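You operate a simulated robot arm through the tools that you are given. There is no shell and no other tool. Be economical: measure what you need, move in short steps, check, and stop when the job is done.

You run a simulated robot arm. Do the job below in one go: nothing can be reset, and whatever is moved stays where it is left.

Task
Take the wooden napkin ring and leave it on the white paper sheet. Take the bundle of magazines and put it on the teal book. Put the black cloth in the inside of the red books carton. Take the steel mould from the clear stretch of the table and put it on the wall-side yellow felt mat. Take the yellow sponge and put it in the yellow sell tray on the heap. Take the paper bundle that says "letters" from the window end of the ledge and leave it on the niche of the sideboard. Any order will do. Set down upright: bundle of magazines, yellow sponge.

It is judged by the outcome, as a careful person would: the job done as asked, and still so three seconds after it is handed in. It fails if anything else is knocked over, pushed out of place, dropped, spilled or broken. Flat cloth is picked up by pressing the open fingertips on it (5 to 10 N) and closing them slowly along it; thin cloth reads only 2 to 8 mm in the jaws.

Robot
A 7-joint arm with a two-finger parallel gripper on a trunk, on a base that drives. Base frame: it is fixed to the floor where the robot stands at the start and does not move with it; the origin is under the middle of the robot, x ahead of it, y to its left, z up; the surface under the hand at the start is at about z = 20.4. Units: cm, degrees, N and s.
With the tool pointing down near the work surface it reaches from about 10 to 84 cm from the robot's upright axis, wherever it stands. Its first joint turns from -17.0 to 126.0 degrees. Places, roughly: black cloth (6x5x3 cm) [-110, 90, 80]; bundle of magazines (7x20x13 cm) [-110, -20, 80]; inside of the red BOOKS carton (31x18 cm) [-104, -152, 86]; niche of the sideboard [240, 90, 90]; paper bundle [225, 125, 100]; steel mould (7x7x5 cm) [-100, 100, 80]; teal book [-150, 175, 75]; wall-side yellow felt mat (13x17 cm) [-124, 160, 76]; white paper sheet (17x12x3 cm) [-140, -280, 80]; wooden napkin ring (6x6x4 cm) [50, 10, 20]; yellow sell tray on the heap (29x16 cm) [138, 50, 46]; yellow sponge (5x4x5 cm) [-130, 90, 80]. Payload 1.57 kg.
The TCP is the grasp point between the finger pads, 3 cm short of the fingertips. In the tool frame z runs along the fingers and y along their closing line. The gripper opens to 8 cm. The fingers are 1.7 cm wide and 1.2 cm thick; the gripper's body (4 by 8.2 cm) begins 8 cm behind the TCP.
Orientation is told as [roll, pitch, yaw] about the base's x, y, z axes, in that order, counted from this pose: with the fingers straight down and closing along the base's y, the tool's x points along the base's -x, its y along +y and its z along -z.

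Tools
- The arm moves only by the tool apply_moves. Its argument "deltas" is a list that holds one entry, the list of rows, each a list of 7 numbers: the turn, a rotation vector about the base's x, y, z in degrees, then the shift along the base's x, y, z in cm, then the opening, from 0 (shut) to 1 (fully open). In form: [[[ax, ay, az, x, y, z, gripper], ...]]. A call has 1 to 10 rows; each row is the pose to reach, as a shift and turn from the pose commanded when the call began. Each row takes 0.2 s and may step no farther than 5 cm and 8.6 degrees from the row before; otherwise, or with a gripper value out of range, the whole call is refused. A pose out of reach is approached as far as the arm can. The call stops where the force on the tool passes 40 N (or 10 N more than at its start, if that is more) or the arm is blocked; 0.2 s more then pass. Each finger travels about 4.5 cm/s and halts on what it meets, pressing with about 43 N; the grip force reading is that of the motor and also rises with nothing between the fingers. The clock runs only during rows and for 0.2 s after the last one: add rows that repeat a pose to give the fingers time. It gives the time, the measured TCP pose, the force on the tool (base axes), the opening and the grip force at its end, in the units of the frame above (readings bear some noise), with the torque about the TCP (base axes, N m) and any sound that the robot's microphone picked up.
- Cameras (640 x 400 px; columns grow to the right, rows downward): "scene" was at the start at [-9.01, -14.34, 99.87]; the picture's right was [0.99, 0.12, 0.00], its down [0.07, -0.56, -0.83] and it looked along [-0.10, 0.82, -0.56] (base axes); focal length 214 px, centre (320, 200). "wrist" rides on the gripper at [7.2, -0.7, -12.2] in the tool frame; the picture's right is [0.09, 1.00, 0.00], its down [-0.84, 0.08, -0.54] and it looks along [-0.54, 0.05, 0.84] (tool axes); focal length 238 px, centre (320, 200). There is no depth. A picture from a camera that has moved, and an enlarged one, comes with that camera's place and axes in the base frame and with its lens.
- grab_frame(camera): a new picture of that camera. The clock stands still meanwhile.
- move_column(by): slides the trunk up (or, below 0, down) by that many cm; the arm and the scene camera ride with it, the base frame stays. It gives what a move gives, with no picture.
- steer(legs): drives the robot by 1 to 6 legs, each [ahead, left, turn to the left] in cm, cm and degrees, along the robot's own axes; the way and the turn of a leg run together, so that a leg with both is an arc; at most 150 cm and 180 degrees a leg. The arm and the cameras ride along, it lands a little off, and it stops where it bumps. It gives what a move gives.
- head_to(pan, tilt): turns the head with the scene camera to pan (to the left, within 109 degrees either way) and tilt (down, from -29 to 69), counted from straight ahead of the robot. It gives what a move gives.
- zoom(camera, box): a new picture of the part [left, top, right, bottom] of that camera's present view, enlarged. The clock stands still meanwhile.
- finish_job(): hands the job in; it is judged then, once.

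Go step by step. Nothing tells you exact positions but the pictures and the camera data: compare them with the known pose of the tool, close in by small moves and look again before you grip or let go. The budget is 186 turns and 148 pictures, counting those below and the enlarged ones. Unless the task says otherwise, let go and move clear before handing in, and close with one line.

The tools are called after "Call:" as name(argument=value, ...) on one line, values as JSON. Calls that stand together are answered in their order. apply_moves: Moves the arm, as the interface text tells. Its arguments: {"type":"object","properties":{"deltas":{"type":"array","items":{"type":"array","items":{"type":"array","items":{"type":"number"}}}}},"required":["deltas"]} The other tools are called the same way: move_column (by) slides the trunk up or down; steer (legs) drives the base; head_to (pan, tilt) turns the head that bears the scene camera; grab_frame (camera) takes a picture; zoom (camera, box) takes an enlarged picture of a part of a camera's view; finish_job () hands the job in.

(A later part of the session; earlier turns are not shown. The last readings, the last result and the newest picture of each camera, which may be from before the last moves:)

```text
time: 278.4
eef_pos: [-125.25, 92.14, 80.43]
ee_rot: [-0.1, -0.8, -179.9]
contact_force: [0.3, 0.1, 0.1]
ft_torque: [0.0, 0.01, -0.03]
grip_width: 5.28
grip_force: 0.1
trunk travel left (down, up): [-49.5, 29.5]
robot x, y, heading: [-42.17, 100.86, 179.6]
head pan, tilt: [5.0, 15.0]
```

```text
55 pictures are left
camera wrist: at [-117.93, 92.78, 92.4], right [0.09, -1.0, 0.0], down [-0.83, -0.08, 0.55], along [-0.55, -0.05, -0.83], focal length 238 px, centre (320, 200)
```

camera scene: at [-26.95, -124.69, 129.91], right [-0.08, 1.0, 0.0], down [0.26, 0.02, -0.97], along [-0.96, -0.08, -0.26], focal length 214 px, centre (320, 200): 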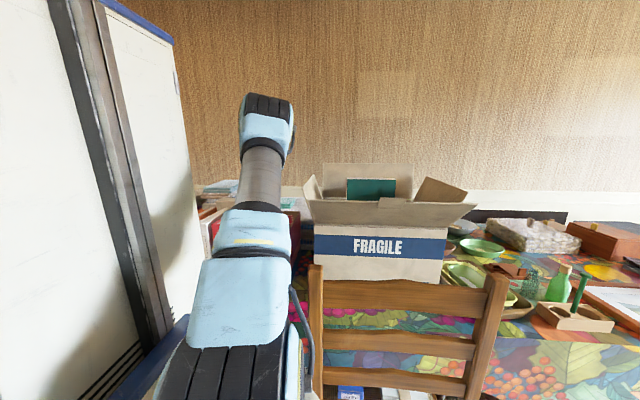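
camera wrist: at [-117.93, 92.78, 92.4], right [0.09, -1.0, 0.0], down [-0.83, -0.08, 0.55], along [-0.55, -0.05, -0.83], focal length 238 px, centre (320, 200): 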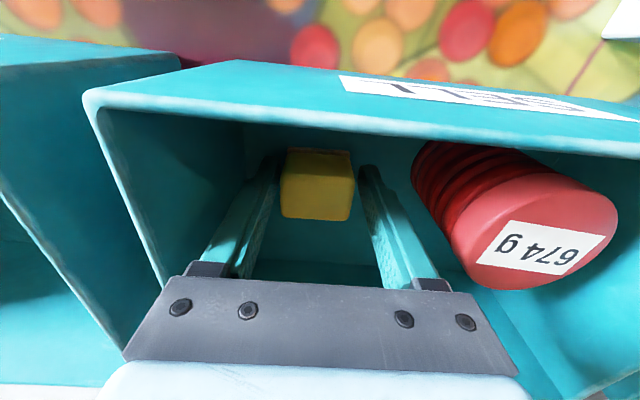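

Call:
apply_moves(deltas=[[[0, 0, 0, 0, 0, -0.3, 0.6], [0, 0, 0, 0, 0, -0.3, 0.5], [0, 0, 0, 0, 0, -0.3, 0.42], [0, 0, 0, 0, 0, -0.3, 0.42]]])

Call:
apply_moves(deltas=[[[0, 0, 0, 0, 0, 2, 0.42], [0, 0, 0, 0, 0, 5, 0.42], [0, 0, 0, 0, 0, 9, 0.42], [0, 0, 0, 0, 0, 13, 0.42], [0, 0, 0, 2, 0, 17, 0.42], [0, 0, 0, 5, 0, 20, 0.42]]])

Call:
grab_frame(camera="wrist")

```text
time: 279.4
eef_pos: [-125.22, 92.1, 80.18]
ee_rot: [-0.2, -0.8, -179.9]
contact_force: [0.2, 0.2, 1.3]
ft_torque: [-0.01, 0.0, 0.0]
grip_width: 4.28
grip_force: 36.2
trunk travel left (down, up): [-49.5, 29.5]
robot x, y, heading: [-41.97, 100.4, 179.6]
head pan, tilt: [5.0, 15.0]
```

```text
time: 280.8
eef_pos: [-120.29, 92.4, 100.33]
ee_rot: [-0.1, -0.7, -179.9]
contact_force: [0.4, 0.5, -1.6]
ft_torque: [0.02, 0.0, -0.02]
grip_width: 4.31
grip_force: 42.6
trunk travel left (down, up): [-49.5, 29.5]
robot x, y, heading: [-41.98, 100.26, 179.8]
head pan, tilt: [5.0, 15.0]
```

```text
54 pictures are left
camera wrist: at [-112.91, 93.02, 112.25], right [0.09, -1.0, 0.0], down [-0.83, -0.08, 0.55], along [-0.55, -0.05, -0.83], focal length 238 px, centre (320, 200)
```

wrist: 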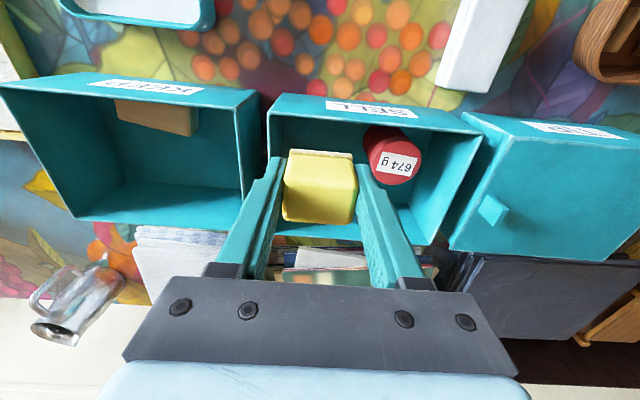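

The sponge is held. Retracting and backing off, then turning toward the heap's open side.

Call:
apply_moves(deltas=[[[0, 0, 0, 4, 1, 2, 0.42], [0, 0, 0, 8, 2, 4, 0.42], [0, 0, 0, 12, 3, 6, 0.42], [0, 0, 0, 16.5, 4, 7, 0.42], [0, 0, 0, 21, 5, 7, 0.42], [0, 0, 0, 25.5, 6, 7, 0.42], [0, 0, 0, 29, 7, 7, 0.42]]])

Call:
steer(legs=[[-34, 0, 0], [0, -20, 0], [0, 0, -90]])

Call:
head_to(pan=-80, tilt=20)

Call:
grab_frame(camera="scene")

```text
time: 282.4
eef_pos: [-91.34, 99.44, 107.16]
ee_rot: [-0.1, -0.7, -179.9]
contact_force: [0.1, -0.7, -0.4]
ft_torque: [0.01, -0.03, 0.02]
grip_width: 4.31
grip_force: 42.4
trunk travel left (down, up): [-49.5, 29.5]
robot x, y, heading: [-42.29, 100.3, 179.5]
head pan, tilt: [5.0, 15.0]
```

```text
time: 289.7
eef_pos: [-9.12, 169.55, 107.25]
ee_rot: [-0.1, -0.8, 89.8]
contact_force: [-0.2, 0.5, -1.3]
ft_torque: [-0.01, -0.01, 0.01]
grip_width: 4.3
grip_force: 43.0
trunk travel left (down, up): [-49.5, 29.5]
robot x, y, heading: [-7.94, 120.07, 89.6]
head pan, tilt: [5.0, 15.0]
```

```text
time: 291.2
eef_pos: [-9.23, 169.52, 107.14]
ee_rot: [-0.1, -0.8, 89.9]
contact_force: [0.2, 0.0, -0.3]
ft_torque: [0.01, -0.01, 0.05]
grip_width: 4.3
grip_force: 42.8
trunk travel left (down, up): [-49.5, 29.5]
robot x, y, heading: [-8.06, 120.68, 89.2]
head pan, tilt: [-80.0, 20.0]
```

```text
53 pictures are left
camera scene: at [23.98, 113.44, 114.11], right [0.16, -0.99, 0.0], down [-0.34, -0.06, -0.94], along [0.93, 0.15, -0.34], focal length 214 px, centre (320, 200)
```

scene: 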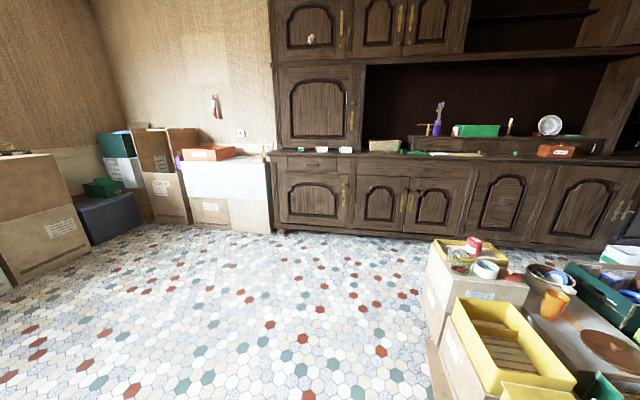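

The sell tray is at about (136, 48), holding a few things. Zooming on the tray and on the sideboard ledge.

Call:
zoom(camera="scene", box=[270, 85, 610, 240])

Call:
zoom(camera="scene", box=[410, 220, 600, 340])

```text
1.88 times, centred on (440, 162) of scene
camera zoom: at [23.98, 113.44, 114.11], right [0.16, -0.99, 0.0], down [-0.34, -0.06, -0.94], along [0.93, 0.15, -0.34], focal length 404 px, centre (94, 271)
```

zoom: 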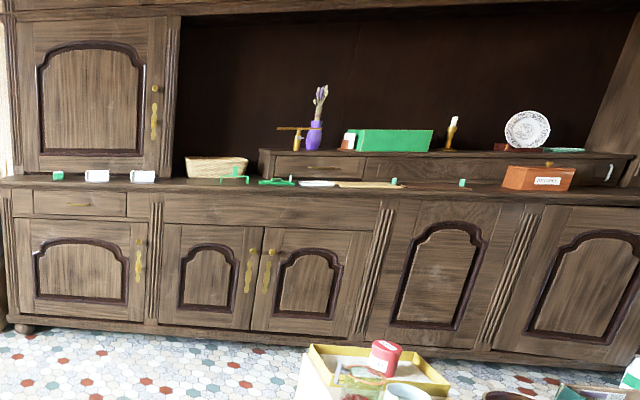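

```text
3.33 times, centred on (505, 280) of scene
camera zoom: at [23.98, 113.44, 114.11], right [0.16, -0.99, 0.0], down [-0.34, -0.06, -0.94], along [0.93, 0.15, -0.34], focal length 715 px, centre (-297, -67)
```

zoom: 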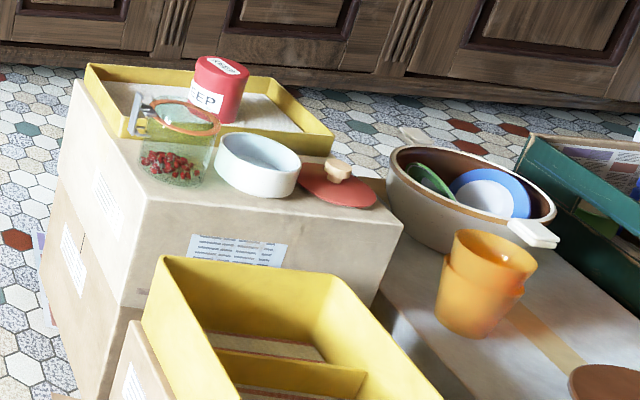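

Call:
zoom(camera="scene", box=[270, 130, 420, 200])

```text
4.27 times, centred on (345, 165) of scene
camera zoom: at [23.98, 113.44, 114.11], right [0.16, -0.99, 0.0], down [-0.34, -0.06, -0.94], along [0.93, 0.15, -0.34], focal length 915 px, centre (213, 349)
```

zoom: 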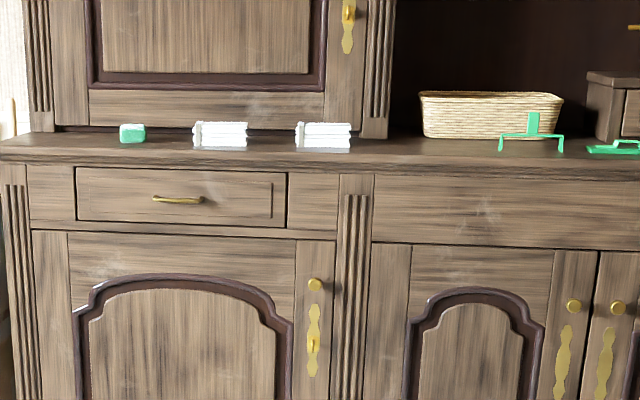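

Two white paper bundles lie at the window end of the ledge; I'll read them up close later. First the sponge: strafe to the heap's side and turn to face it.

Call:
steer(legs=[[0, -145, 0], [0, 0, -178]])

Call:
head_to(pan=-10, tilt=40)

Call:
grab_frame(camera="scene")

Call:
grab_frame(camera="wrist")

```text
time: 305.9
eef_pos: [139.15, 69.03, 107.17]
ee_rot: [-0.1, -0.8, -90.5]
contact_force: [1.0, 0.6, -0.2]
ft_torque: [0.04, -0.01, 0.02]
grip_width: 4.29
grip_force: 42.6
trunk travel left (down, up): [-49.5, 29.5]
robot x, y, heading: [138.67, 118.37, -91.0]
head pan, tilt: [-80.0, 20.0]
```

```text
time: 307.3
eef_pos: [139.15, 69.05, 107.26]
ee_rot: [-0.1, -0.8, -90.5]
contact_force: [0.2, 0.4, -0.3]
ft_torque: [0.01, -0.03, -0.03]
grip_width: 4.3
grip_force: 42.7
trunk travel left (down, up): [-49.5, 29.5]
robot x, y, heading: [138.63, 118.13, -90.7]
head pan, tilt: [-10.0, 40.0]
```

```text
49 pictures are left
camera scene: at [114.04, 118.15, 110.97], right [-0.98, 0.19, 0.0], down [0.12, 0.63, -0.77], along [-0.15, -0.75, -0.64], focal length 214 px, centre (320, 200)
```

scene: 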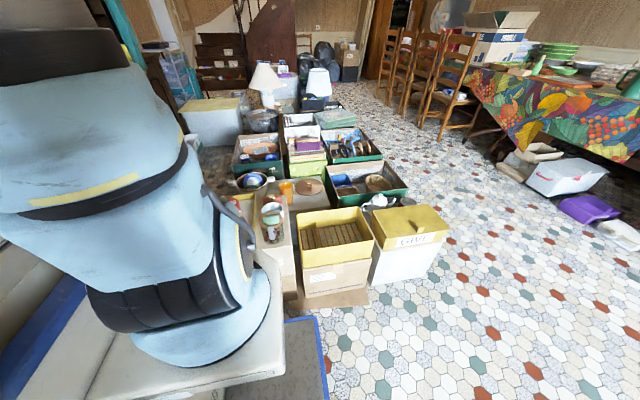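

```text
48 pictures are left
camera wrist: at [138.58, 76.36, 119.12], right [1.0, 0.08, 0.0], down [0.07, -0.83, 0.55], along [0.04, -0.55, -0.83], focal length 238 px, centre (320, 200)
```

wrist: 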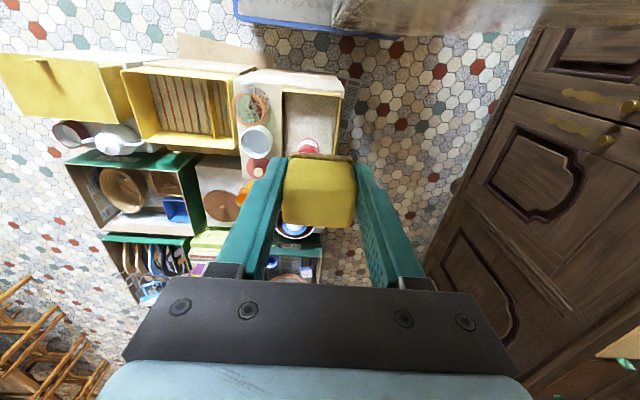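

The tray's free part is at about (137, 59), this side of the red tin. Going down above it.

Call:
apply_moves(deltas=[[[0, 0, 0, -0.4, -2.5, -4, 0.42], [0, 0, 0, -0.8, -5, -8, 0.42], [0, 0, 0, -1.2, -7, -12, 0.42], [0, 0, 0, -1.6, -9, -16, 0.42], [0, 0, 0, -1.8, -10, -20.5, 0.42], [0, 0, 0, -1.8, -10, -25, 0.42], [0, 0, 0, -1.8, -10, -29.5, 0.42], [0, 0, 0, -1.8, -10, -34, 0.42]]])

Call:
grab_frame(camera="wrist")

```text
time: 309.1
eef_pos: [137.36, 58.95, 73.26]
ee_rot: [-0.1, -0.8, -90.5]
contact_force: [0.6, -0.6, 0.2]
ft_torque: [-0.02, 0.01, 0.03]
grip_width: 4.3
grip_force: 42.8
trunk travel left (down, up): [-49.5, 29.5]
robot x, y, heading: [138.73, 118.03, -91.1]
head pan, tilt: [-10.0, 40.0]
```

```text
47 pictures are left
camera wrist: at [136.72, 66.28, 85.24], right [1.0, 0.08, 0.0], down [0.07, -0.83, 0.55], along [0.04, -0.55, -0.83], focal length 238 px, centre (320, 200)
```

wrist: 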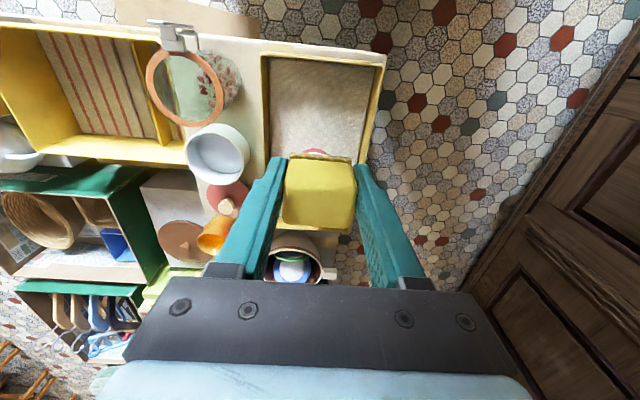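

Well centred in the free half of the tray. Descending.

Call:
apply_moves(deltas=[[[0, 0, 0, -0.2, 0.3, -4.5, 0.42], [0, 0, 0, -0.2, 0.3, -9, 0.42], [0, 0, 0, -0.2, 0.3, -13.5, 0.42], [0, 0, 0, -0.2, 0.3, -17, 0.42], [0, 0, 0, -0.2, 0.3, -19, 0.42]]])

Call:
grab_frame(camera="wrist")

```text
time: 310.3
eef_pos: [137.1, 59.24, 54.01]
ee_rot: [-0.1, -0.8, -90.4]
contact_force: [-0.7, 0.4, -0.5]
ft_torque: [0.0, -0.01, 0.02]
grip_width: 4.27
grip_force: 43.3
trunk travel left (down, up): [-49.5, 29.5]
robot x, y, heading: [138.3, 118.14, -91.1]
head pan, tilt: [-10.0, 40.0]
```

```text
46 pictures are left
camera wrist: at [136.54, 66.64, 66.04], right [1.0, 0.08, 0.0], down [0.07, -0.83, 0.55], along [0.04, -0.55, -0.83], focal length 238 px, centre (320, 200)
```

wrist: 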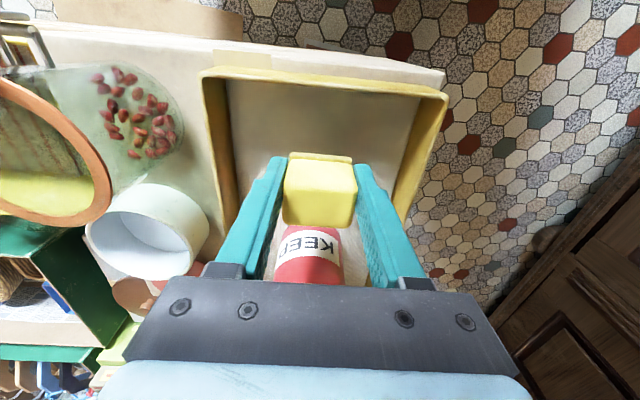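

The red tin is close on the −y side, so I'll shift 1 cm toward me and lower to the tray floor.

Call:
apply_moves(deltas=[[[0, 0, 0, 0, 1, -1, 0.42], [0, 0, 0, 0, 1, -2, 0.42], [0, 0, 0, 0, 1, -2.6, 0.42], [0, 0, 0, 0, 1, -3.1, 0.42], [0, 0, 0, 0, 1, -3.5, 0.42], [0, 0, 0, 0, 1, -3.9, 0.42], [0, 0, 0, 0, 1, -4.3, 0.42], [0, 0, 0, 0, 1, -4.7, 0.42]]])

```text
time: 312.1
eef_pos: [137.22, 60.24, 49.49]
ee_rot: [-0.1, -0.9, -90.5]
contact_force: [-4.7, 3.4, 36.4]
ft_torque: [-0.06, -0.01, 0.01]
grip_width: 4.32
grip_force: 42.9
trunk travel left (down, up): [-49.5, 29.5]
robot x, y, heading: [138.46, 118.24, -91.0]
head pan, tilt: [-10.0, 40.0]
```

Contact with the floor. Releasing and rising.

Call:
apply_moves(deltas=[[[0, 0, 0, 0, 0, 0.2, 0.55], [0, 0, 0, 0, 0, 0.3, 0.7], [0, 0, 0, 0, 0, 0.3, 0.75], [0, 0, 0, 0, 0, 4, 0.75], [0, 0, 0, 0, 0, 8.5, 0.75], [0, 0, 0, 0, 0, 13, 0.75], [0, 0, 0, 0, 0, 17.5, 0.75]]])

Call:
grab_frame(camera="wrist")

```text
time: 313.7
eef_pos: [137.13, 60.28, 67.06]
ee_rot: [-0.1, -0.7, -90.5]
contact_force: [0.4, -0.6, 0.2]
ft_torque: [-0.01, 0.0, 0.0]
grip_width: 6.0
grip_force: 0.1
trunk travel left (down, up): [-49.5, 29.5]
robot x, y, heading: [138.14, 117.99, -91.2]
head pan, tilt: [-10.0, 40.0]
```

```text
45 pictures are left
camera wrist: at [136.44, 67.63, 78.99], right [1.0, 0.08, 0.0], down [0.07, -0.83, 0.55], along [0.04, -0.55, -0.83], focal length 238 px, centre (320, 200)
```

wrist: 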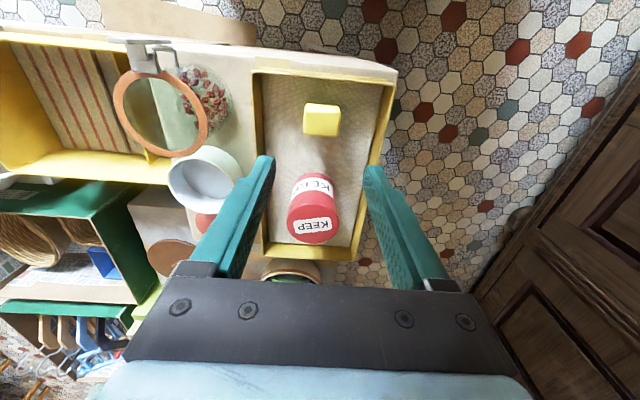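

The sponge stands in the tray. Now raise the arm and turn toward the sideboard.

Call:
apply_moves(deltas=[[[0, 0, 0, 0, 0, 4.5, 0.75], [0, 0, 0, 0, 0, 9, 0.75], [0, 0, 0, 0, 1, 13.5, 0.75], [0, 0, 0, 0, 2, 18, 0.75], [0, 0, 0, 0, 3, 22.5, 0.75], [0, 0, 0, 0, 4, 27, 0.75], [0, 0, 0, 0, 5, 31.5, 0.75], [0, 0, 0, 0, 6, 36, 0.75], [0, 0, 0, 0, 8, 40, 0.75]]])

Call:
steer(legs=[[0, 0, 91]])

Call:
head_to(pan=10, tilt=12)

Call:
grab_frame(camera="scene")

Call:
grab_frame(camera="wrist")

```text
time: 315.7
eef_pos: [137.13, 68.05, 106.79]
ee_rot: [0.0, -0.7, -90.4]
contact_force: [0.3, -0.2, 0.0]
ft_torque: [0.03, 0.0, 0.02]
grip_width: 5.99
grip_force: 0.1
trunk travel left (down, up): [-49.5, 29.5]
robot x, y, heading: [138.12, 118.14, -91.2]
head pan, tilt: [-10.0, 40.0]
```

```text
time: 320.0
eef_pos: [188.73, 119.39, 106.85]
ee_rot: [0.0, -0.9, 2.3]
contact_force: [0.6, 0.2, -0.2]
ft_torque: [0.0, 0.0, 0.0]
grip_width: 6.01
grip_force: 0.0
trunk travel left (down, up): [-49.5, 29.5]
robot x, y, heading: [138.08, 118.2, 1.4]
head pan, tilt: [-10.0, 40.0]
```

```text
time: 320.9
eef_pos: [188.69, 119.41, 106.78]
ee_rot: [-0.1, -0.9, 2.3]
contact_force: [0.1, -0.8, -0.1]
ft_torque: [-0.01, -0.02, 0.0]
grip_width: 6.01
grip_force: 0.0
trunk travel left (down, up): [-49.5, 29.5]
robot x, y, heading: [138.48, 118.24, 1.9]
head pan, tilt: [10.0, 12.0]
```

```text
44 pictures are left
camera scene: at [140.38, 96.76, 115.4], right [0.2, -0.98, 0.0], down [-0.2, -0.04, -0.98], along [0.96, 0.2, -0.21], focal length 214 px, centre (320, 200)
```

scene: 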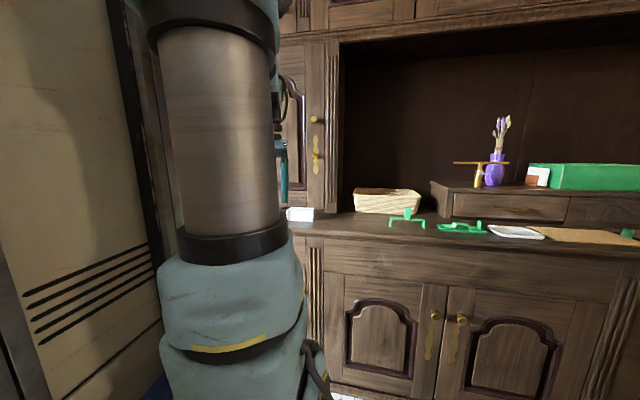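

```text
43 pictures are left
camera wrist: at [181.36, 118.39, 118.74], right [-0.13, 0.99, 0.0], down [0.83, 0.11, 0.55], along [0.55, 0.07, -0.83], focal length 238 px, centre (320, 200)
```

wrist: 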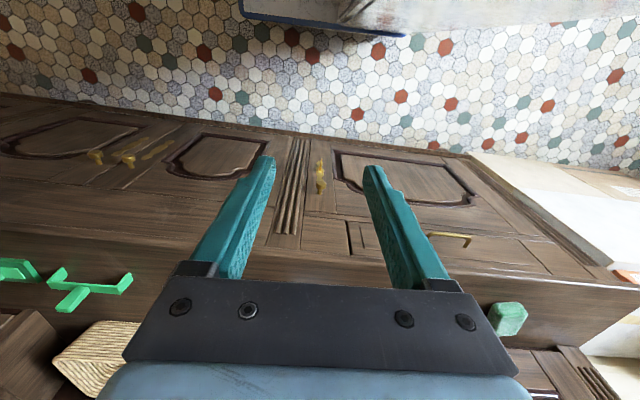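

The paper bundles are hidden behind the gripper. Driving 16 cm closer so the wrist camera sees the ledge.

Call:
steer(legs=[[17, 0, 0]])

Call:
grab_frame(camera="wrist")

```text
time: 322.4
eef_pos: [206.5, 119.99, 106.78]
ee_rot: [-0.2, -0.8, 2.4]
contact_force: [-0.8, 0.6, -0.6]
ft_torque: [0.03, 0.04, -0.02]
grip_width: 5.99
grip_force: 0.0
trunk travel left (down, up): [-49.5, 29.5]
robot x, y, heading: [156.28, 118.72, 2.0]
head pan, tilt: [10.0, 12.0]
```

```text
42 pictures are left
camera wrist: at [199.13, 119.02, 118.74], right [-0.13, 0.99, 0.0], down [0.83, 0.11, 0.55], along [0.55, 0.07, -0.83], focal length 238 px, centre (320, 200)
```

wrist: 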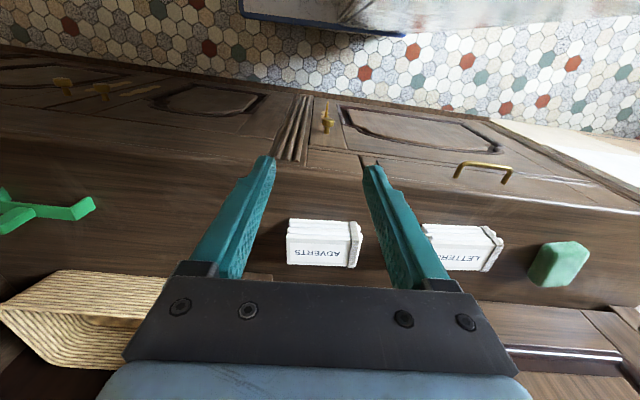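

The left one, at the window end, reads LETTERS (about x 222.7–229.7, y 138–150, top z ≈ 93); the other is ADVERTS. Before gripping I'll look at the niche.

Call:
apply_moves(deltas=[[[0, 0, 0, 0.5, -4.8, 0, 1], [0, 0, 0, 1, -9.6, 0, 1], [0, 0, 0, 1, -14.4, 0, 1], [0, 0, 0, 1, -19.2, 0, 1], [0, 0, 0, 1, -24, 0, 1]]])

Call:
grab_frame(camera="wrist")

Call:
head_to(pan=0, tilt=15)

Call:
grab_frame(camera="scene")

```text
time: 323.6
eef_pos: [207.41, 95.77, 106.64]
ee_rot: [-0.1, -0.7, 2.4]
contact_force: [0.3, 0.5, -0.5]
ft_torque: [0.0, 0.01, 0.03]
grip_width: 8.03
grip_force: 0.1
trunk travel left (down, up): [-49.5, 29.5]
robot x, y, heading: [156.34, 118.91, 1.6]
head pan, tilt: [10.0, 12.0]
```

```text
41 pictures are left
camera wrist: at [200.11, 94.75, 118.54], right [-0.13, 0.99, 0.0], down [0.83, 0.11, 0.55], along [0.55, 0.07, -0.83], focal length 238 px, centre (320, 200)
```

wrist: 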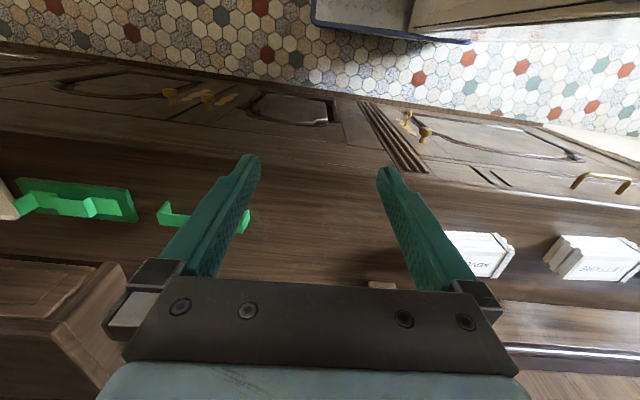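

```text
time: 324.4
eef_pos: [207.37, 95.81, 106.55]
ee_rot: [-0.1, -0.9, 2.3]
contact_force: [0.0, -1.0, -0.1]
ft_torque: [0.0, 0.02, -0.02]
grip_width: 7.99
grip_force: 0.0
trunk travel left (down, up): [-49.5, 29.5]
robot x, y, heading: [156.23, 119.08, 2.1]
head pan, tilt: [0.0, 15.0]
```

```text
40 pictures are left
camera scene: at [158.38, 95.73, 114.92], right [0.03, -1.0, 0.0], down [-0.26, -0.01, -0.97], along [0.97, 0.03, -0.26], focal length 214 px, centre (320, 200)
```

scene: 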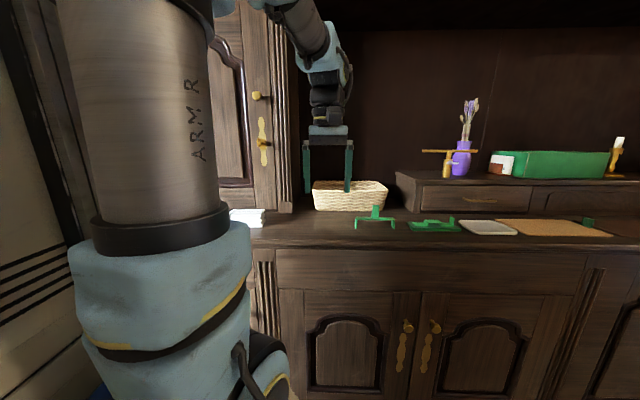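

Call:
zoom(camera="scene", box=[240, 130, 480, 270])

```text
2.67 times, centred on (360, 200) of scene
camera zoom: at [158.38, 95.73, 114.92], right [0.03, -1.0, 0.0], down [-0.26, -0.01, -0.97], along [0.97, 0.03, -0.26], focal length 572 px, centre (213, 200)
```

zoom: 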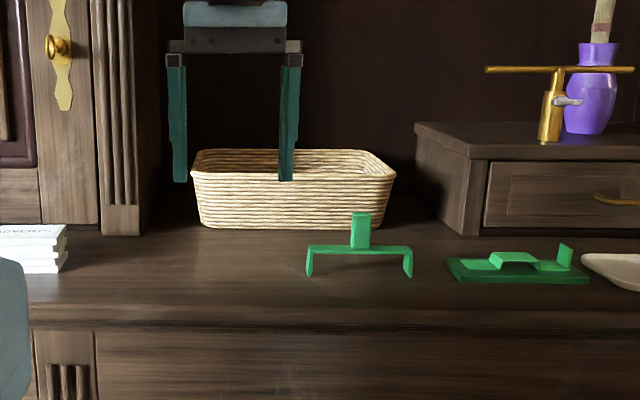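

The niche recess is y 61–108, x > 234.5; the basket takes y 72–101, leaving a slot at y 61–72 on its right. I'll grip LETTERS near its −y end so that, once turned, it can be slid lengthwise into that slot. First turn the hand and move over LETTERS.

Call:
apply_moves(deltas=[[[0, 0, 8.5, 1, 3.5, 0, 1], [0, 0, 17, 2, 7, 0, 1], [0, 0, 25.5, 3, 10.5, 0, 1], [0, 0, 34, 4, 14, 0, 1], [0, 0, 42.5, 5.5, 17.5, 0, 1], [0, 0, 51, 7, 21, 0, 1], [0, 0, 59.5, 8.5, 24.5, 0, 1], [0, 0, 68, 10, 28, 0, 1], [0, 0, 76.5, 12, 31.5, 0, 1], [0, 0, 85, 14, 35, 0, 1]]])

Call:
grab_frame(camera="wrist")

```text
time: 326.6
eef_pos: [221.41, 131.18, 106.92]
ee_rot: [-0.1, -0.8, 87.5]
contact_force: [-0.6, 1.3, 0.6]
ft_torque: [0.03, -0.01, 0.0]
grip_width: 8.01
grip_force: 0.0
trunk travel left (down, up): [-49.5, 29.5]
robot x, y, heading: [156.28, 118.85, 1.6]
head pan, tilt: [0.0, 15.0]
```

```text
38 pictures are left
camera wrist: at [221.63, 123.81, 118.78], right [-1.0, -0.05, 0.0], down [-0.04, 0.83, 0.55], along [-0.02, 0.55, -0.83], focal length 238 px, centre (320, 200)
```

wrist: 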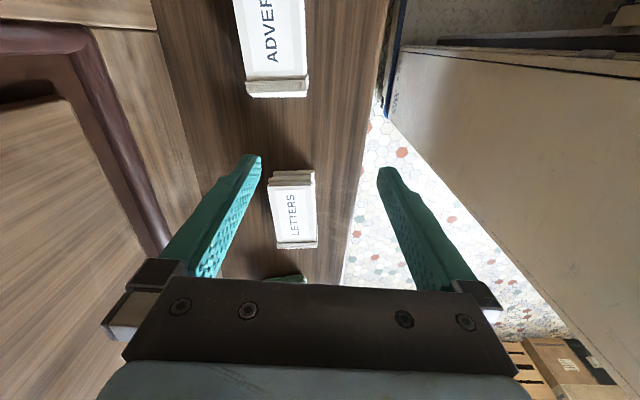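

LETTERS is about 5.7 cm wide (x 221.7–227.3), y 138.5–148, z 89.4–94. Moving over its near end.

Call:
apply_moves(deltas=[[[0, 0, 1, 1.5, 3.5, -2, 1], [0, 0, 2, 3.1, 7, -4, 1], [0, 0, 2.5, 3.1, 9.5, -7, 1]]])

Call:
grab_frame(camera="wrist")

```text
time: 327.4
eef_pos: [224.49, 140.95, 99.48]
ee_rot: [-0.1, -0.8, 89.9]
contact_force: [0.2, 0.0, 0.6]
ft_torque: [0.01, -0.05, 0.0]
grip_width: 7.99
grip_force: 0.1
trunk travel left (down, up): [-49.5, 29.5]
robot x, y, heading: [156.8, 118.76, 2.1]
head pan, tilt: [0.0, 15.0]
```

```text
37 pictures are left
camera wrist: at [225.06, 133.5, 111.5], right [-1.0, -0.09, 0.0], down [-0.08, 0.83, 0.55], along [-0.05, 0.55, -0.83], focal length 238 px, centre (320, 200)
```

wrist: 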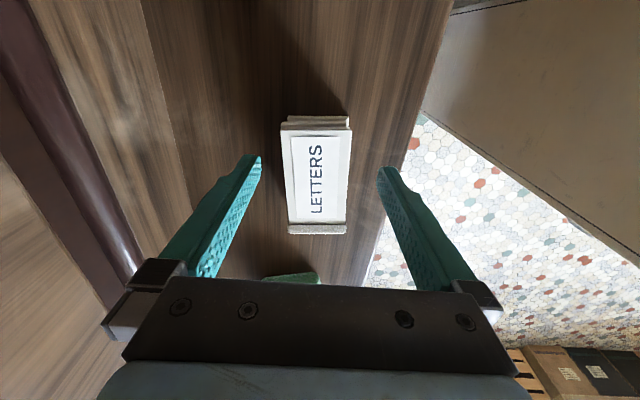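

Aligned. Descending and gripping.

Call:
apply_moves(deltas=[[[0, 0, 0, 0, 0.1, -3, 1], [0, 0, 0, 0, 0.1, -5, 1], [0, 0, 0, 0, 0.1, -6, 1], [0, 0, 0, 0, 0.1, -6, 1]]])

Call:
grab_frame(camera="wrist")

```text
time: 328.4
eef_pos: [224.42, 140.71, 93.66]
ee_rot: [-0.2, -0.7, 89.8]
contact_force: [-0.4, -0.7, 0.3]
ft_torque: [-0.02, -0.01, 0.02]
grip_width: 8.0
grip_force: 0.0
trunk travel left (down, up): [-49.5, 29.5]
robot x, y, heading: [156.47, 118.66, 1.7]
head pan, tilt: [0.0, 15.0]
```

```text
36 pictures are left
camera wrist: at [225.11, 133.29, 105.58], right [-1.0, -0.09, 0.0], down [-0.08, 0.83, 0.55], along [-0.05, 0.55, -0.83], focal length 238 px, centre (320, 200)
```

wrist: 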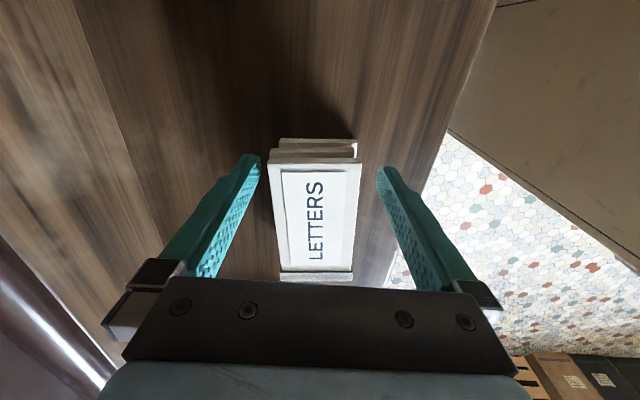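

Call:
apply_moves(deltas=[[[0, 0, 0, 0, 0, -0.5, 1], [0, 0, 0, 0, 0, -0.7, 0.9], [0, 0, 0, 0, 0, -0.7, 0.75], [0, 0, 0, 0, 0, -0.7, 0.65], [0, 0, 0, 0, 0, -0.7, 0.55], [0, 0, 0, 0, 0, -0.7, 0.55]]])

Call:
apply_moves(deltas=[[[0, 0, 0, 0, 0, 2, 0.55], [0, 0, 0, -0.5, 0, 5, 0.55], [0, 0, 0, -1.5, 0, 9, 0.55], [0, 0, 0, -3, 0, 13, 0.55], [0, 0, 0, -5, 0, 16, 0.55]]])

Call:
grab_frame(camera="wrist")

```text
time: 329.8
eef_pos: [224.62, 140.64, 92.93]
ee_rot: [0.0, -0.9, 90.0]
contact_force: [0.0, -1.1, 0.3]
ft_torque: [-0.06, 0.03, 0.0]
grip_width: 6.05
grip_force: 42.7
trunk travel left (down, up): [-49.5, 29.5]
robot x, y, heading: [156.44, 118.86, 1.7]
head pan, tilt: [0.0, 15.0]
```

```text
time: 331.0
eef_pos: [219.4, 140.62, 109.5]
ee_rot: [0.1, -0.7, 89.8]
contact_force: [-0.4, -0.3, -1.2]
ft_torque: [-0.09, 0.04, -0.01]
grip_width: 6.01
grip_force: 43.4
trunk travel left (down, up): [-49.5, 29.5]
robot x, y, heading: [156.39, 119.06, 1.8]
head pan, tilt: [0.0, 15.0]
```

```text
35 pictures are left
camera wrist: at [220.09, 133.3, 121.36], right [-1.0, -0.09, 0.0], down [-0.08, 0.83, 0.55], along [-0.05, 0.55, -0.83], focal length 238 px, centre (320, 200)
```

wrist: 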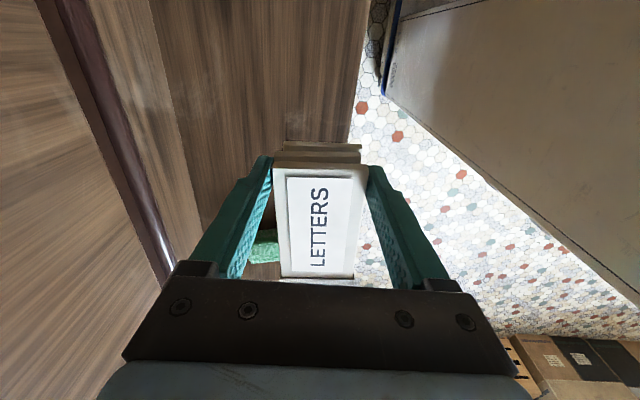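

LETTERS is held level at 6.0 cm. I'll pull the hand back and turn it toward yaw 0 so the bundle points into the niche.

Call:
apply_moves(deltas=[[[0, 0, -7.5, -2, -2, 0, 0.55], [0, 0, -15, -4, -4, 0, 0.55], [0, 0, -22.5, -6, -6, 0, 0.55], [0, 0, -30, -8, -8, 0, 0.55], [0, 0, -37.5, -10, -10, 0, 0.55], [0, 0, -45, -12, -12, 0, 0.55], [0, 0, -52.5, -14, -14, 0, 0.55], [0, 0, -60, -14, -16, 0, 0.55], [0, 0, -67.5, -14, -19, 0, 0.55], [0, 0, -75, -14, -22, 0, 0.55]]])

Call:
steer(legs=[[7, -19, -14]])

Call:
grab_frame(camera="wrist")

```text
time: 333.2
eef_pos: [205.51, 118.51, 109.09]
ee_rot: [-0.1, -0.8, 14.9]
contact_force: [0.3, 1.0, -0.8]
ft_torque: [-0.04, 0.06, -0.02]
grip_width: 5.99
grip_force: 43.1
trunk travel left (down, up): [-49.5, 29.5]
robot x, y, heading: [156.26, 118.95, 1.9]
head pan, tilt: [0.0, 15.0]
```

```text
time: 334.8
eef_pos: [209.21, 86.71, 109.21]
ee_rot: [-0.1, -0.7, 0.3]
contact_force: [-0.1, 0.3, -1.4]
ft_torque: [0.01, 0.04, -0.02]
grip_width: 5.98
grip_force: 43.2
trunk travel left (down, up): [-49.5, 29.5]
robot x, y, heading: [161.68, 99.95, -12.8]
head pan, tilt: [0.0, 15.0]
```

```text
34 pictures are left
camera wrist: at [201.78, 86.01, 121.07], right [-0.1, 1.0, 0.0], down [0.83, 0.08, 0.55], along [0.55, 0.05, -0.83], focal length 238 px, centre (320, 200)
```

wrist: 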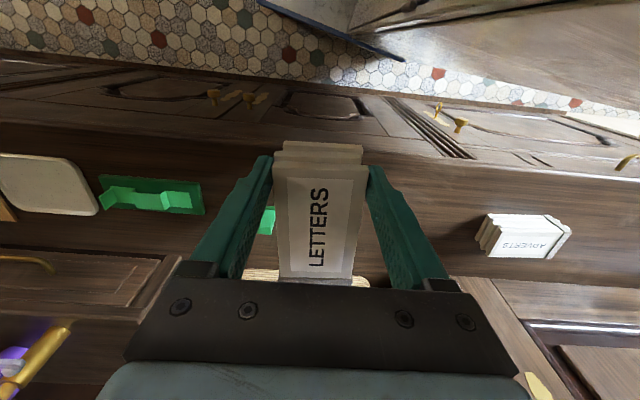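

The hand is at yaw 0, with the bundle pointing inward. Moving above the slot right of the basket.

Call:
apply_moves(deltas=[[[0, 0, 0, 2.5, -3.5, 0, 0.55], [0, 0, 0, 5, -7, 0, 0.55], [0, 0, 0, 7.5, -10.5, 0, 0.55], [0, 0, 0, 10, -14, 0, 0.55], [0, 0, 0, 12.5, -17.5, 0, 0.55], [0, 0, 0, 15, -19.9, 0, 0.55]]])

Call:
grab_frame(camera="wrist")

Call:
head_to(pan=12, tilt=12)

Call:
zoom(camera="scene", box=[200, 100, 480, 275])

```text
time: 336.2
eef_pos: [224.59, 66.78, 109.23]
ee_rot: [-0.1, -0.8, 0.2]
contact_force: [0.3, 0.5, -1.0]
ft_torque: [-0.06, 0.07, -0.03]
grip_width: 5.97
grip_force: 43.2
trunk travel left (down, up): [-49.5, 29.5]
robot x, y, heading: [161.57, 99.76, -12.7]
head pan, tilt: [0.0, 15.0]
```

```text
33 pictures are left
camera wrist: at [217.2, 66.2, 121.1], right [-0.1, 1.0, 0.0], down [0.83, 0.08, 0.55], along [0.55, 0.05, -0.83], focal length 238 px, centre (320, 200)
```

wrist: 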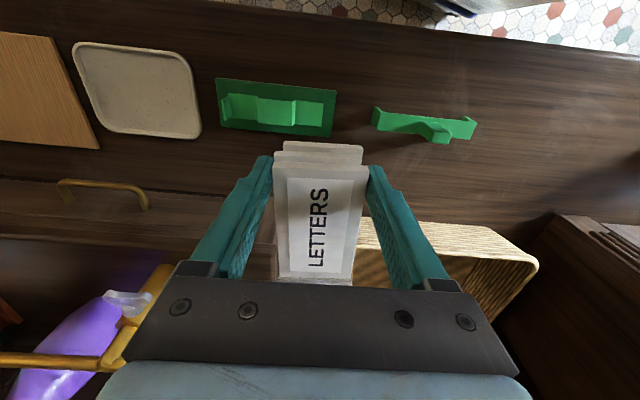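

```text
time: 336.9
eef_pos: [224.59, 66.91, 109.07]
ee_rot: [-0.2, -0.8, 0.3]
contact_force: [0.6, -0.6, -0.8]
ft_torque: [0.03, 0.04, -0.04]
grip_width: 5.97
grip_force: 43.5
trunk travel left (down, up): [-49.5, 29.5]
robot x, y, heading: [161.25, 99.11, -12.5]
head pan, tilt: [12.0, 12.0]
```

```text
2.29 times, centred on (340, 188) of scene
camera zoom: at [157.99, 78.5, 115.41], right [-0.01, -1.0, 0.0], down [-0.21, 0.0, -0.98], along [0.98, -0.01, -0.21], focal length 490 px, centre (274, 229)
```

zoom: 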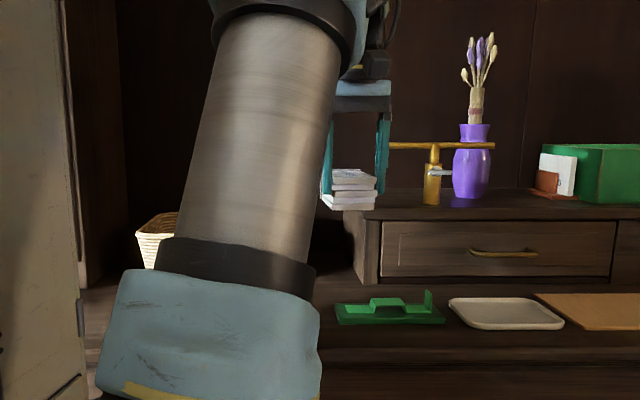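

Call:
zoom(camera="wrist", box=[140, 170, 420, 290])

```text
2.29 times, centred on (280, 230) of wrist
camera zoom: at [217.19, 66.24, 121.07], right [-0.1, 1.0, 0.0], down [0.83, 0.08, 0.55], along [0.55, 0.05, -0.83], focal length 545 px, centre (411, 131)
```

zoom: 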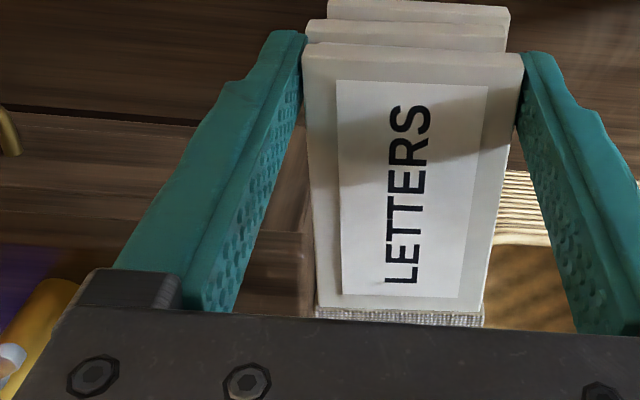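

The slot is about y 63–72, so I'll centre at y 67.4, with the fingers staying in front at x ≈ 230. Moving there and partly down.

Call:
apply_moves(deltas=[[[0, 0, 0, 2.7, 0.3, 0, 0.55], [0, 0, 0, 5.4, 0.6, 0, 0.55], [0, 0, 0, 5.4, 0.6, -3, 0.55], [0, 0, 0, 5.4, 0.6, -6, 0.55]]])

Call:
grab_frame(camera="wrist")

Call:
zoom(camera="scene", box=[240, 130, 480, 270])

```text
time: 337.9
eef_pos: [229.84, 67.52, 103.22]
ee_rot: [-0.1, -0.8, 0.3]
contact_force: [-0.6, -0.3, -2.4]
ft_torque: [-0.01, 0.03, -0.01]
grip_width: 5.97
grip_force: 42.5
trunk travel left (down, up): [-49.5, 29.5]
robot x, y, heading: [161.5, 99.9, -12.7]
head pan, tilt: [12.0, 12.0]
```

```text
30 pictures are left
camera wrist: at [222.37, 66.91, 115.12], right [-0.1, 1.0, 0.0], down [0.83, 0.08, 0.55], along [0.55, 0.05, -0.83], focal length 238 px, centre (320, 200)
```

wrist: 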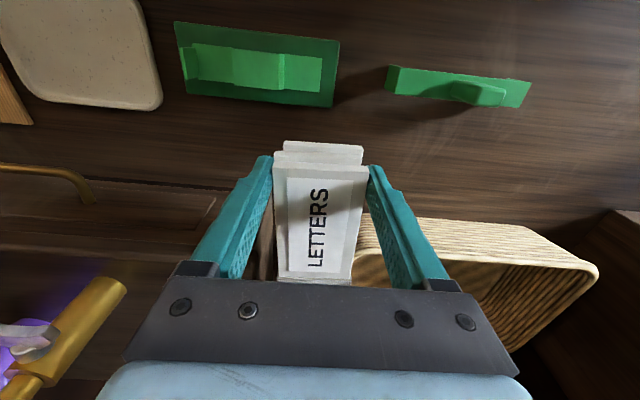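

```text
2.67 times, centred on (360, 200) of scene
camera zoom: at [157.98, 78.52, 115.41], right [-0.01, -1.0, 0.0], down [-0.21, 0.0, -0.98], along [0.98, -0.01, -0.21], focal length 572 px, centre (213, 200)
```

zoom: 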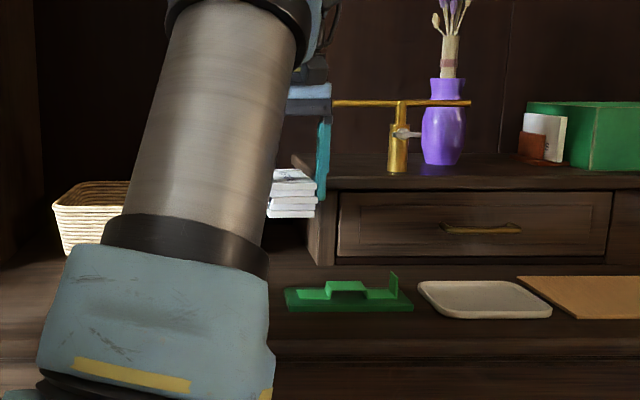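

The basket's right end is hidden behind the bundle and clearance is tight. I'll move aside to see exactly where it ends.

Call:
apply_moves(deltas=[[[0, 0, 0, 0, 0, 3.5, 0.55], [0, 0, 0, -3, 0, 6, 0.55], [0, 0, 0, -6, -3, 6, 0.55], [0, 0, 0, -6, -7, 6, 0.55], [0, 0, 0, -6, -10, 6, 0.55]]])

Call:
grab_frame(camera="wrist")

```text
time: 339.1
eef_pos: [223.64, 57.45, 109.12]
ee_rot: [-0.2, -0.7, 0.4]
contact_force: [0.1, 0.1, -1.9]
ft_torque: [-0.04, 0.03, -0.01]
grip_width: 5.92
grip_force: 43.2
trunk travel left (down, up): [-49.5, 29.5]
robot x, y, heading: [161.26, 99.29, -12.5]
head pan, tilt: [12.0, 12.0]
```

```text
28 pictures are left
camera wrist: at [216.24, 56.7, 121.1], right [-0.1, 1.0, 0.0], down [0.83, 0.08, 0.55], along [0.55, 0.05, -0.83], focal length 238 px, centre (320, 200)
```

wrist: 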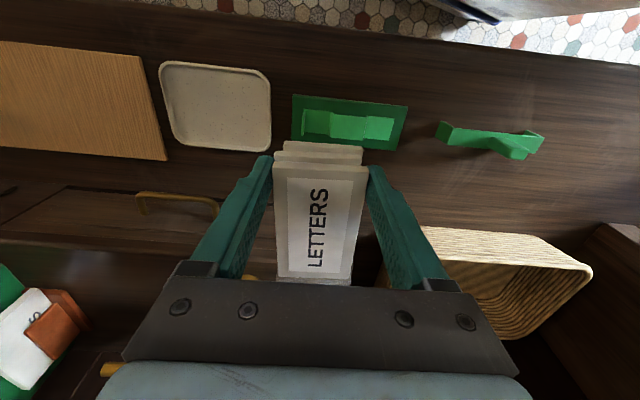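

Call:
zoom(camera="wrist", box=[340, 190, 620, 310])

```text
2.29 times, centred on (480, 250) of wrist
camera zoom: at [216.24, 56.7, 121.1], right [-0.1, 1.0, 0.0], down [0.83, 0.08, 0.55], along [0.55, 0.05, -0.83], focal length 545 px, centre (-46, 86)
```

zoom: 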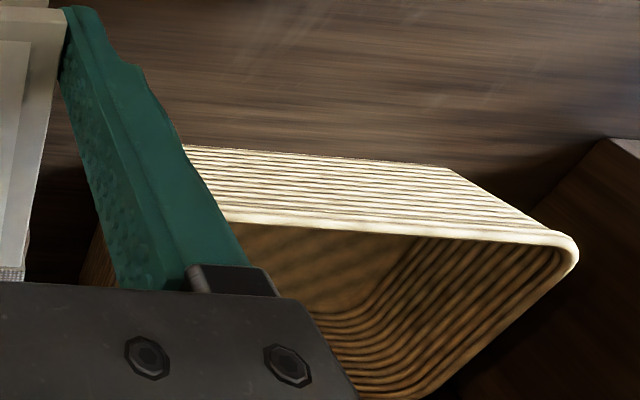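

The basket's right side is at y ≈ 72, so the slot centre is y ≈ 67.4 as planned. Returning and lowering into it.

Call:
apply_moves(deltas=[[[0, 0, 0, 0, 4, 0, 0.55], [0, 0, 0, 1, 8, 0, 0.55], [0, 0, 0, 4, 9.9, -1, 0.55], [0, 0, 0, 6.3, 9.9, -3.5, 0.55], [0, 0, 0, 6.3, 9.9, -6.5, 0.55], [0, 0, 0, 6.3, 9.9, -9, 0.55]]])

Call:
grab_frame(camera="wrist")

```text
time: 340.5
eef_pos: [229.72, 67.06, 100.11]
ee_rot: [-0.1, -0.8, 0.4]
contact_force: [-0.2, 0.6, -0.6]
ft_torque: [0.0, 0.06, 0.0]
grip_width: 5.96
grip_force: 42.4
trunk travel left (down, up): [-49.5, 29.5]
robot x, y, heading: [161.36, 99.58, -12.7]
head pan, tilt: [12.0, 12.0]
```

```text
26 pictures are left
camera wrist: at [222.42, 66.38, 112.12], right [-0.1, 1.0, 0.0], down [0.83, 0.08, 0.55], along [0.55, 0.05, -0.83], focal length 238 px, centre (320, 200)
```

wrist: 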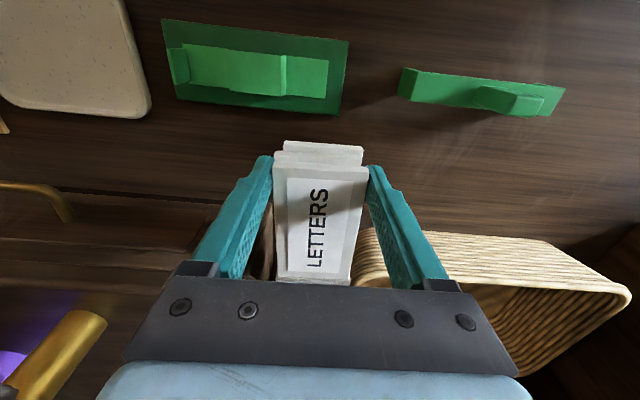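

By the wrist camera everything lies ~3.5 cm deeper than I reckoned from the scene camera: the green board ends at x ≈ 228.6 and the niche begins near 238. I'll advance to x ≈ 236 through the slot.

Call:
apply_moves(deltas=[[[0, 0, 0, 1.5, 0.3, 0, 0.55], [0, 0, 0, 3, 0.3, 0, 0.55], [0, 0, 0, 4.5, 0.3, 0, 0.55], [0, 0, 0, 6, 0.3, -1, 0.55]]])

Call:
grab_frame(camera="wrist")

```text
time: 341.5
eef_pos: [235.86, 67.49, 99.12]
ee_rot: [-0.1, -0.7, 0.4]
contact_force: [-0.6, -0.9, -1.0]
ft_torque: [0.0, 0.03, -0.03]
grip_width: 5.95
grip_force: 42.9
trunk travel left (down, up): [-49.5, 29.5]
robot x, y, heading: [161.4, 99.61, -12.6]
head pan, tilt: [12.0, 12.0]
```

```text
25 pictures are left
camera wrist: at [228.45, 66.82, 111.14], right [-0.1, 1.0, 0.0], down [0.83, 0.08, 0.55], along [0.55, 0.05, -0.83], focal length 238 px, centre (320, 200)
```

wrist: 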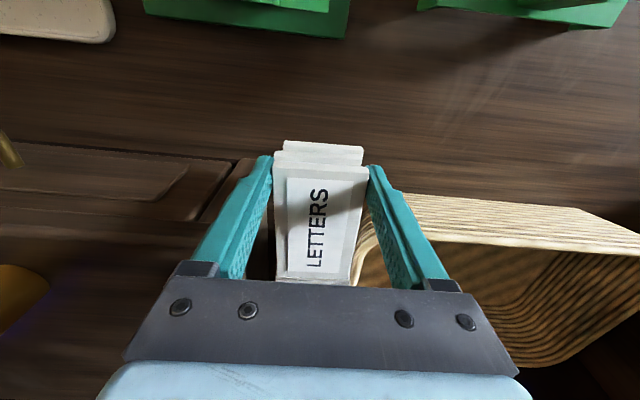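

The slot is really y ≈ 60.8–70.5, so I'll shift 1.1 cm toward −y, then lower.

Call:
apply_moves(deltas=[[[0, 0, 0, 0, -1.2, 0, 0.55], [0, 0, 0, 0, -1.5, -1.5, 0.55], [0, 0, 0, 0, -1.5, -3, 0.55], [0, 0, 0, 0, -1.5, -4.3, 0.55]]])

Call:
grab_frame(camera="wrist")

```text
time: 342.5
eef_pos: [235.84, 65.95, 94.84]
ee_rot: [-0.1, -0.8, 0.3]
contact_force: [0.2, 0.0, -1.9]
ft_torque: [-0.03, 0.04, 0.01]
grip_width: 5.96
grip_force: 42.7
trunk travel left (down, up): [-49.5, 29.5]
robot x, y, heading: [161.28, 99.39, -12.6]
head pan, tilt: [12.0, 12.0]
```

```text
24 pictures are left
camera wrist: at [228.42, 65.31, 106.77], right [-0.1, 1.0, 0.0], down [0.83, 0.08, 0.55], along [0.55, 0.05, -0.83], focal length 238 px, centre (320, 200)
```

wrist: 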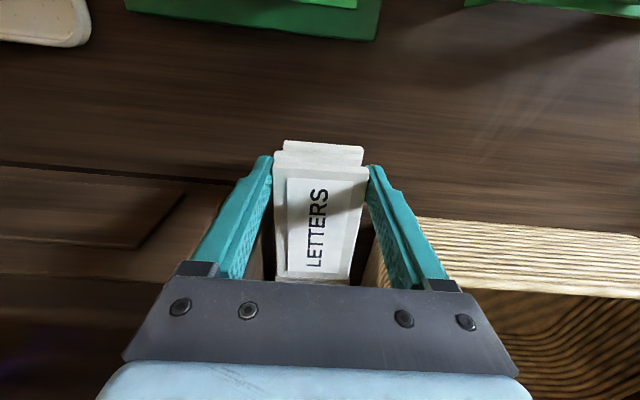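

Clear gaps on both sides. Lowering to contact.

Call:
apply_moves(deltas=[[[0, 0, 0, 0, 0, -1, 0.55], [0, 0, 0, 0, 0, -1.5, 0.55], [0, 0, 0, 0, 0, -1.8, 0.55], [0, 0, 0, 0, 0, -2.1, 0.55], [0, 0, 0, 0, 0, -2.4, 0.55], [0, 0, 0, 0, 0, -2.7, 0.55]]])

```text
time: 343.9
eef_pos: [235.83, 66.09, 92.93]
ee_rot: [-0.4, -1.4, 0.2]
contact_force: [-1.5, -0.4, 14.3]
ft_torque: [0.26, 0.35, 0.04]
grip_width: 5.94
grip_force: 43.0
trunk travel left (down, up): [-49.5, 29.5]
robot x, y, heading: [161.55, 99.38, -12.5]
head pan, tilt: [12.0, 12.0]
stopped in row 6: the force on the tool passed its limit at 40 N (the readings are from after the stop); the commanded pose is now the measured one
```

Contact. Releasing with a small opening and rising.

Call:
apply_moves(deltas=[[[0, 0, 0, 0, 0, 0.2, 0.65], [0, 0, 0, 0, 0, 0.3, 0.78], [0, 0, 0, 0, 0, 0.3, 0.84], [0, 0, 0, 0, 0, 0.3, 0.84], [0, 0, 0, 0, 0, 3, 0.84], [0, 0, 0, -2, 0, 6.5, 0.84], [0, 0, 0, -5, 0, 10, 0.84], [0, 0, 0, -9, 0, 12, 0.84]]])

Call:
grab_frame(camera="wrist")

```text
time: 345.7
eef_pos: [227.13, 65.9, 104.53]
ee_rot: [-0.4, -1.1, 0.3]
contact_force: [0.0, 0.1, -0.9]
ft_torque: [0.0, 0.02, -0.05]
grip_width: 6.72
grip_force: 0.0
trunk travel left (down, up): [-49.5, 29.5]
robot x, y, heading: [161.6, 99.18, -12.7]
head pan, tilt: [12.0, 12.0]
```

```text
23 pictures are left
camera wrist: at [219.69, 65.11, 116.45], right [-0.1, 1.0, 0.0], down [0.83, 0.08, 0.56], along [0.56, 0.05, -0.83], focal length 238 px, centre (320, 200)
```

wrist: 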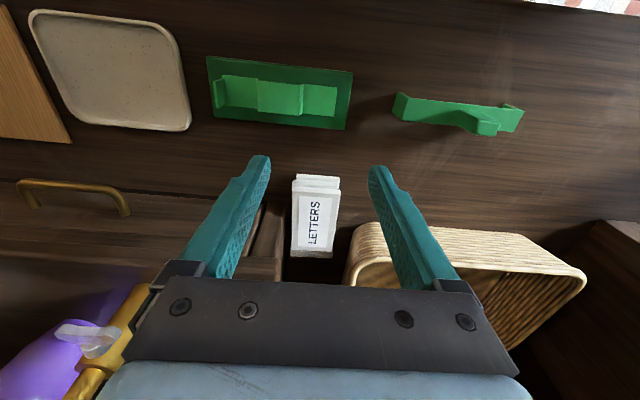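

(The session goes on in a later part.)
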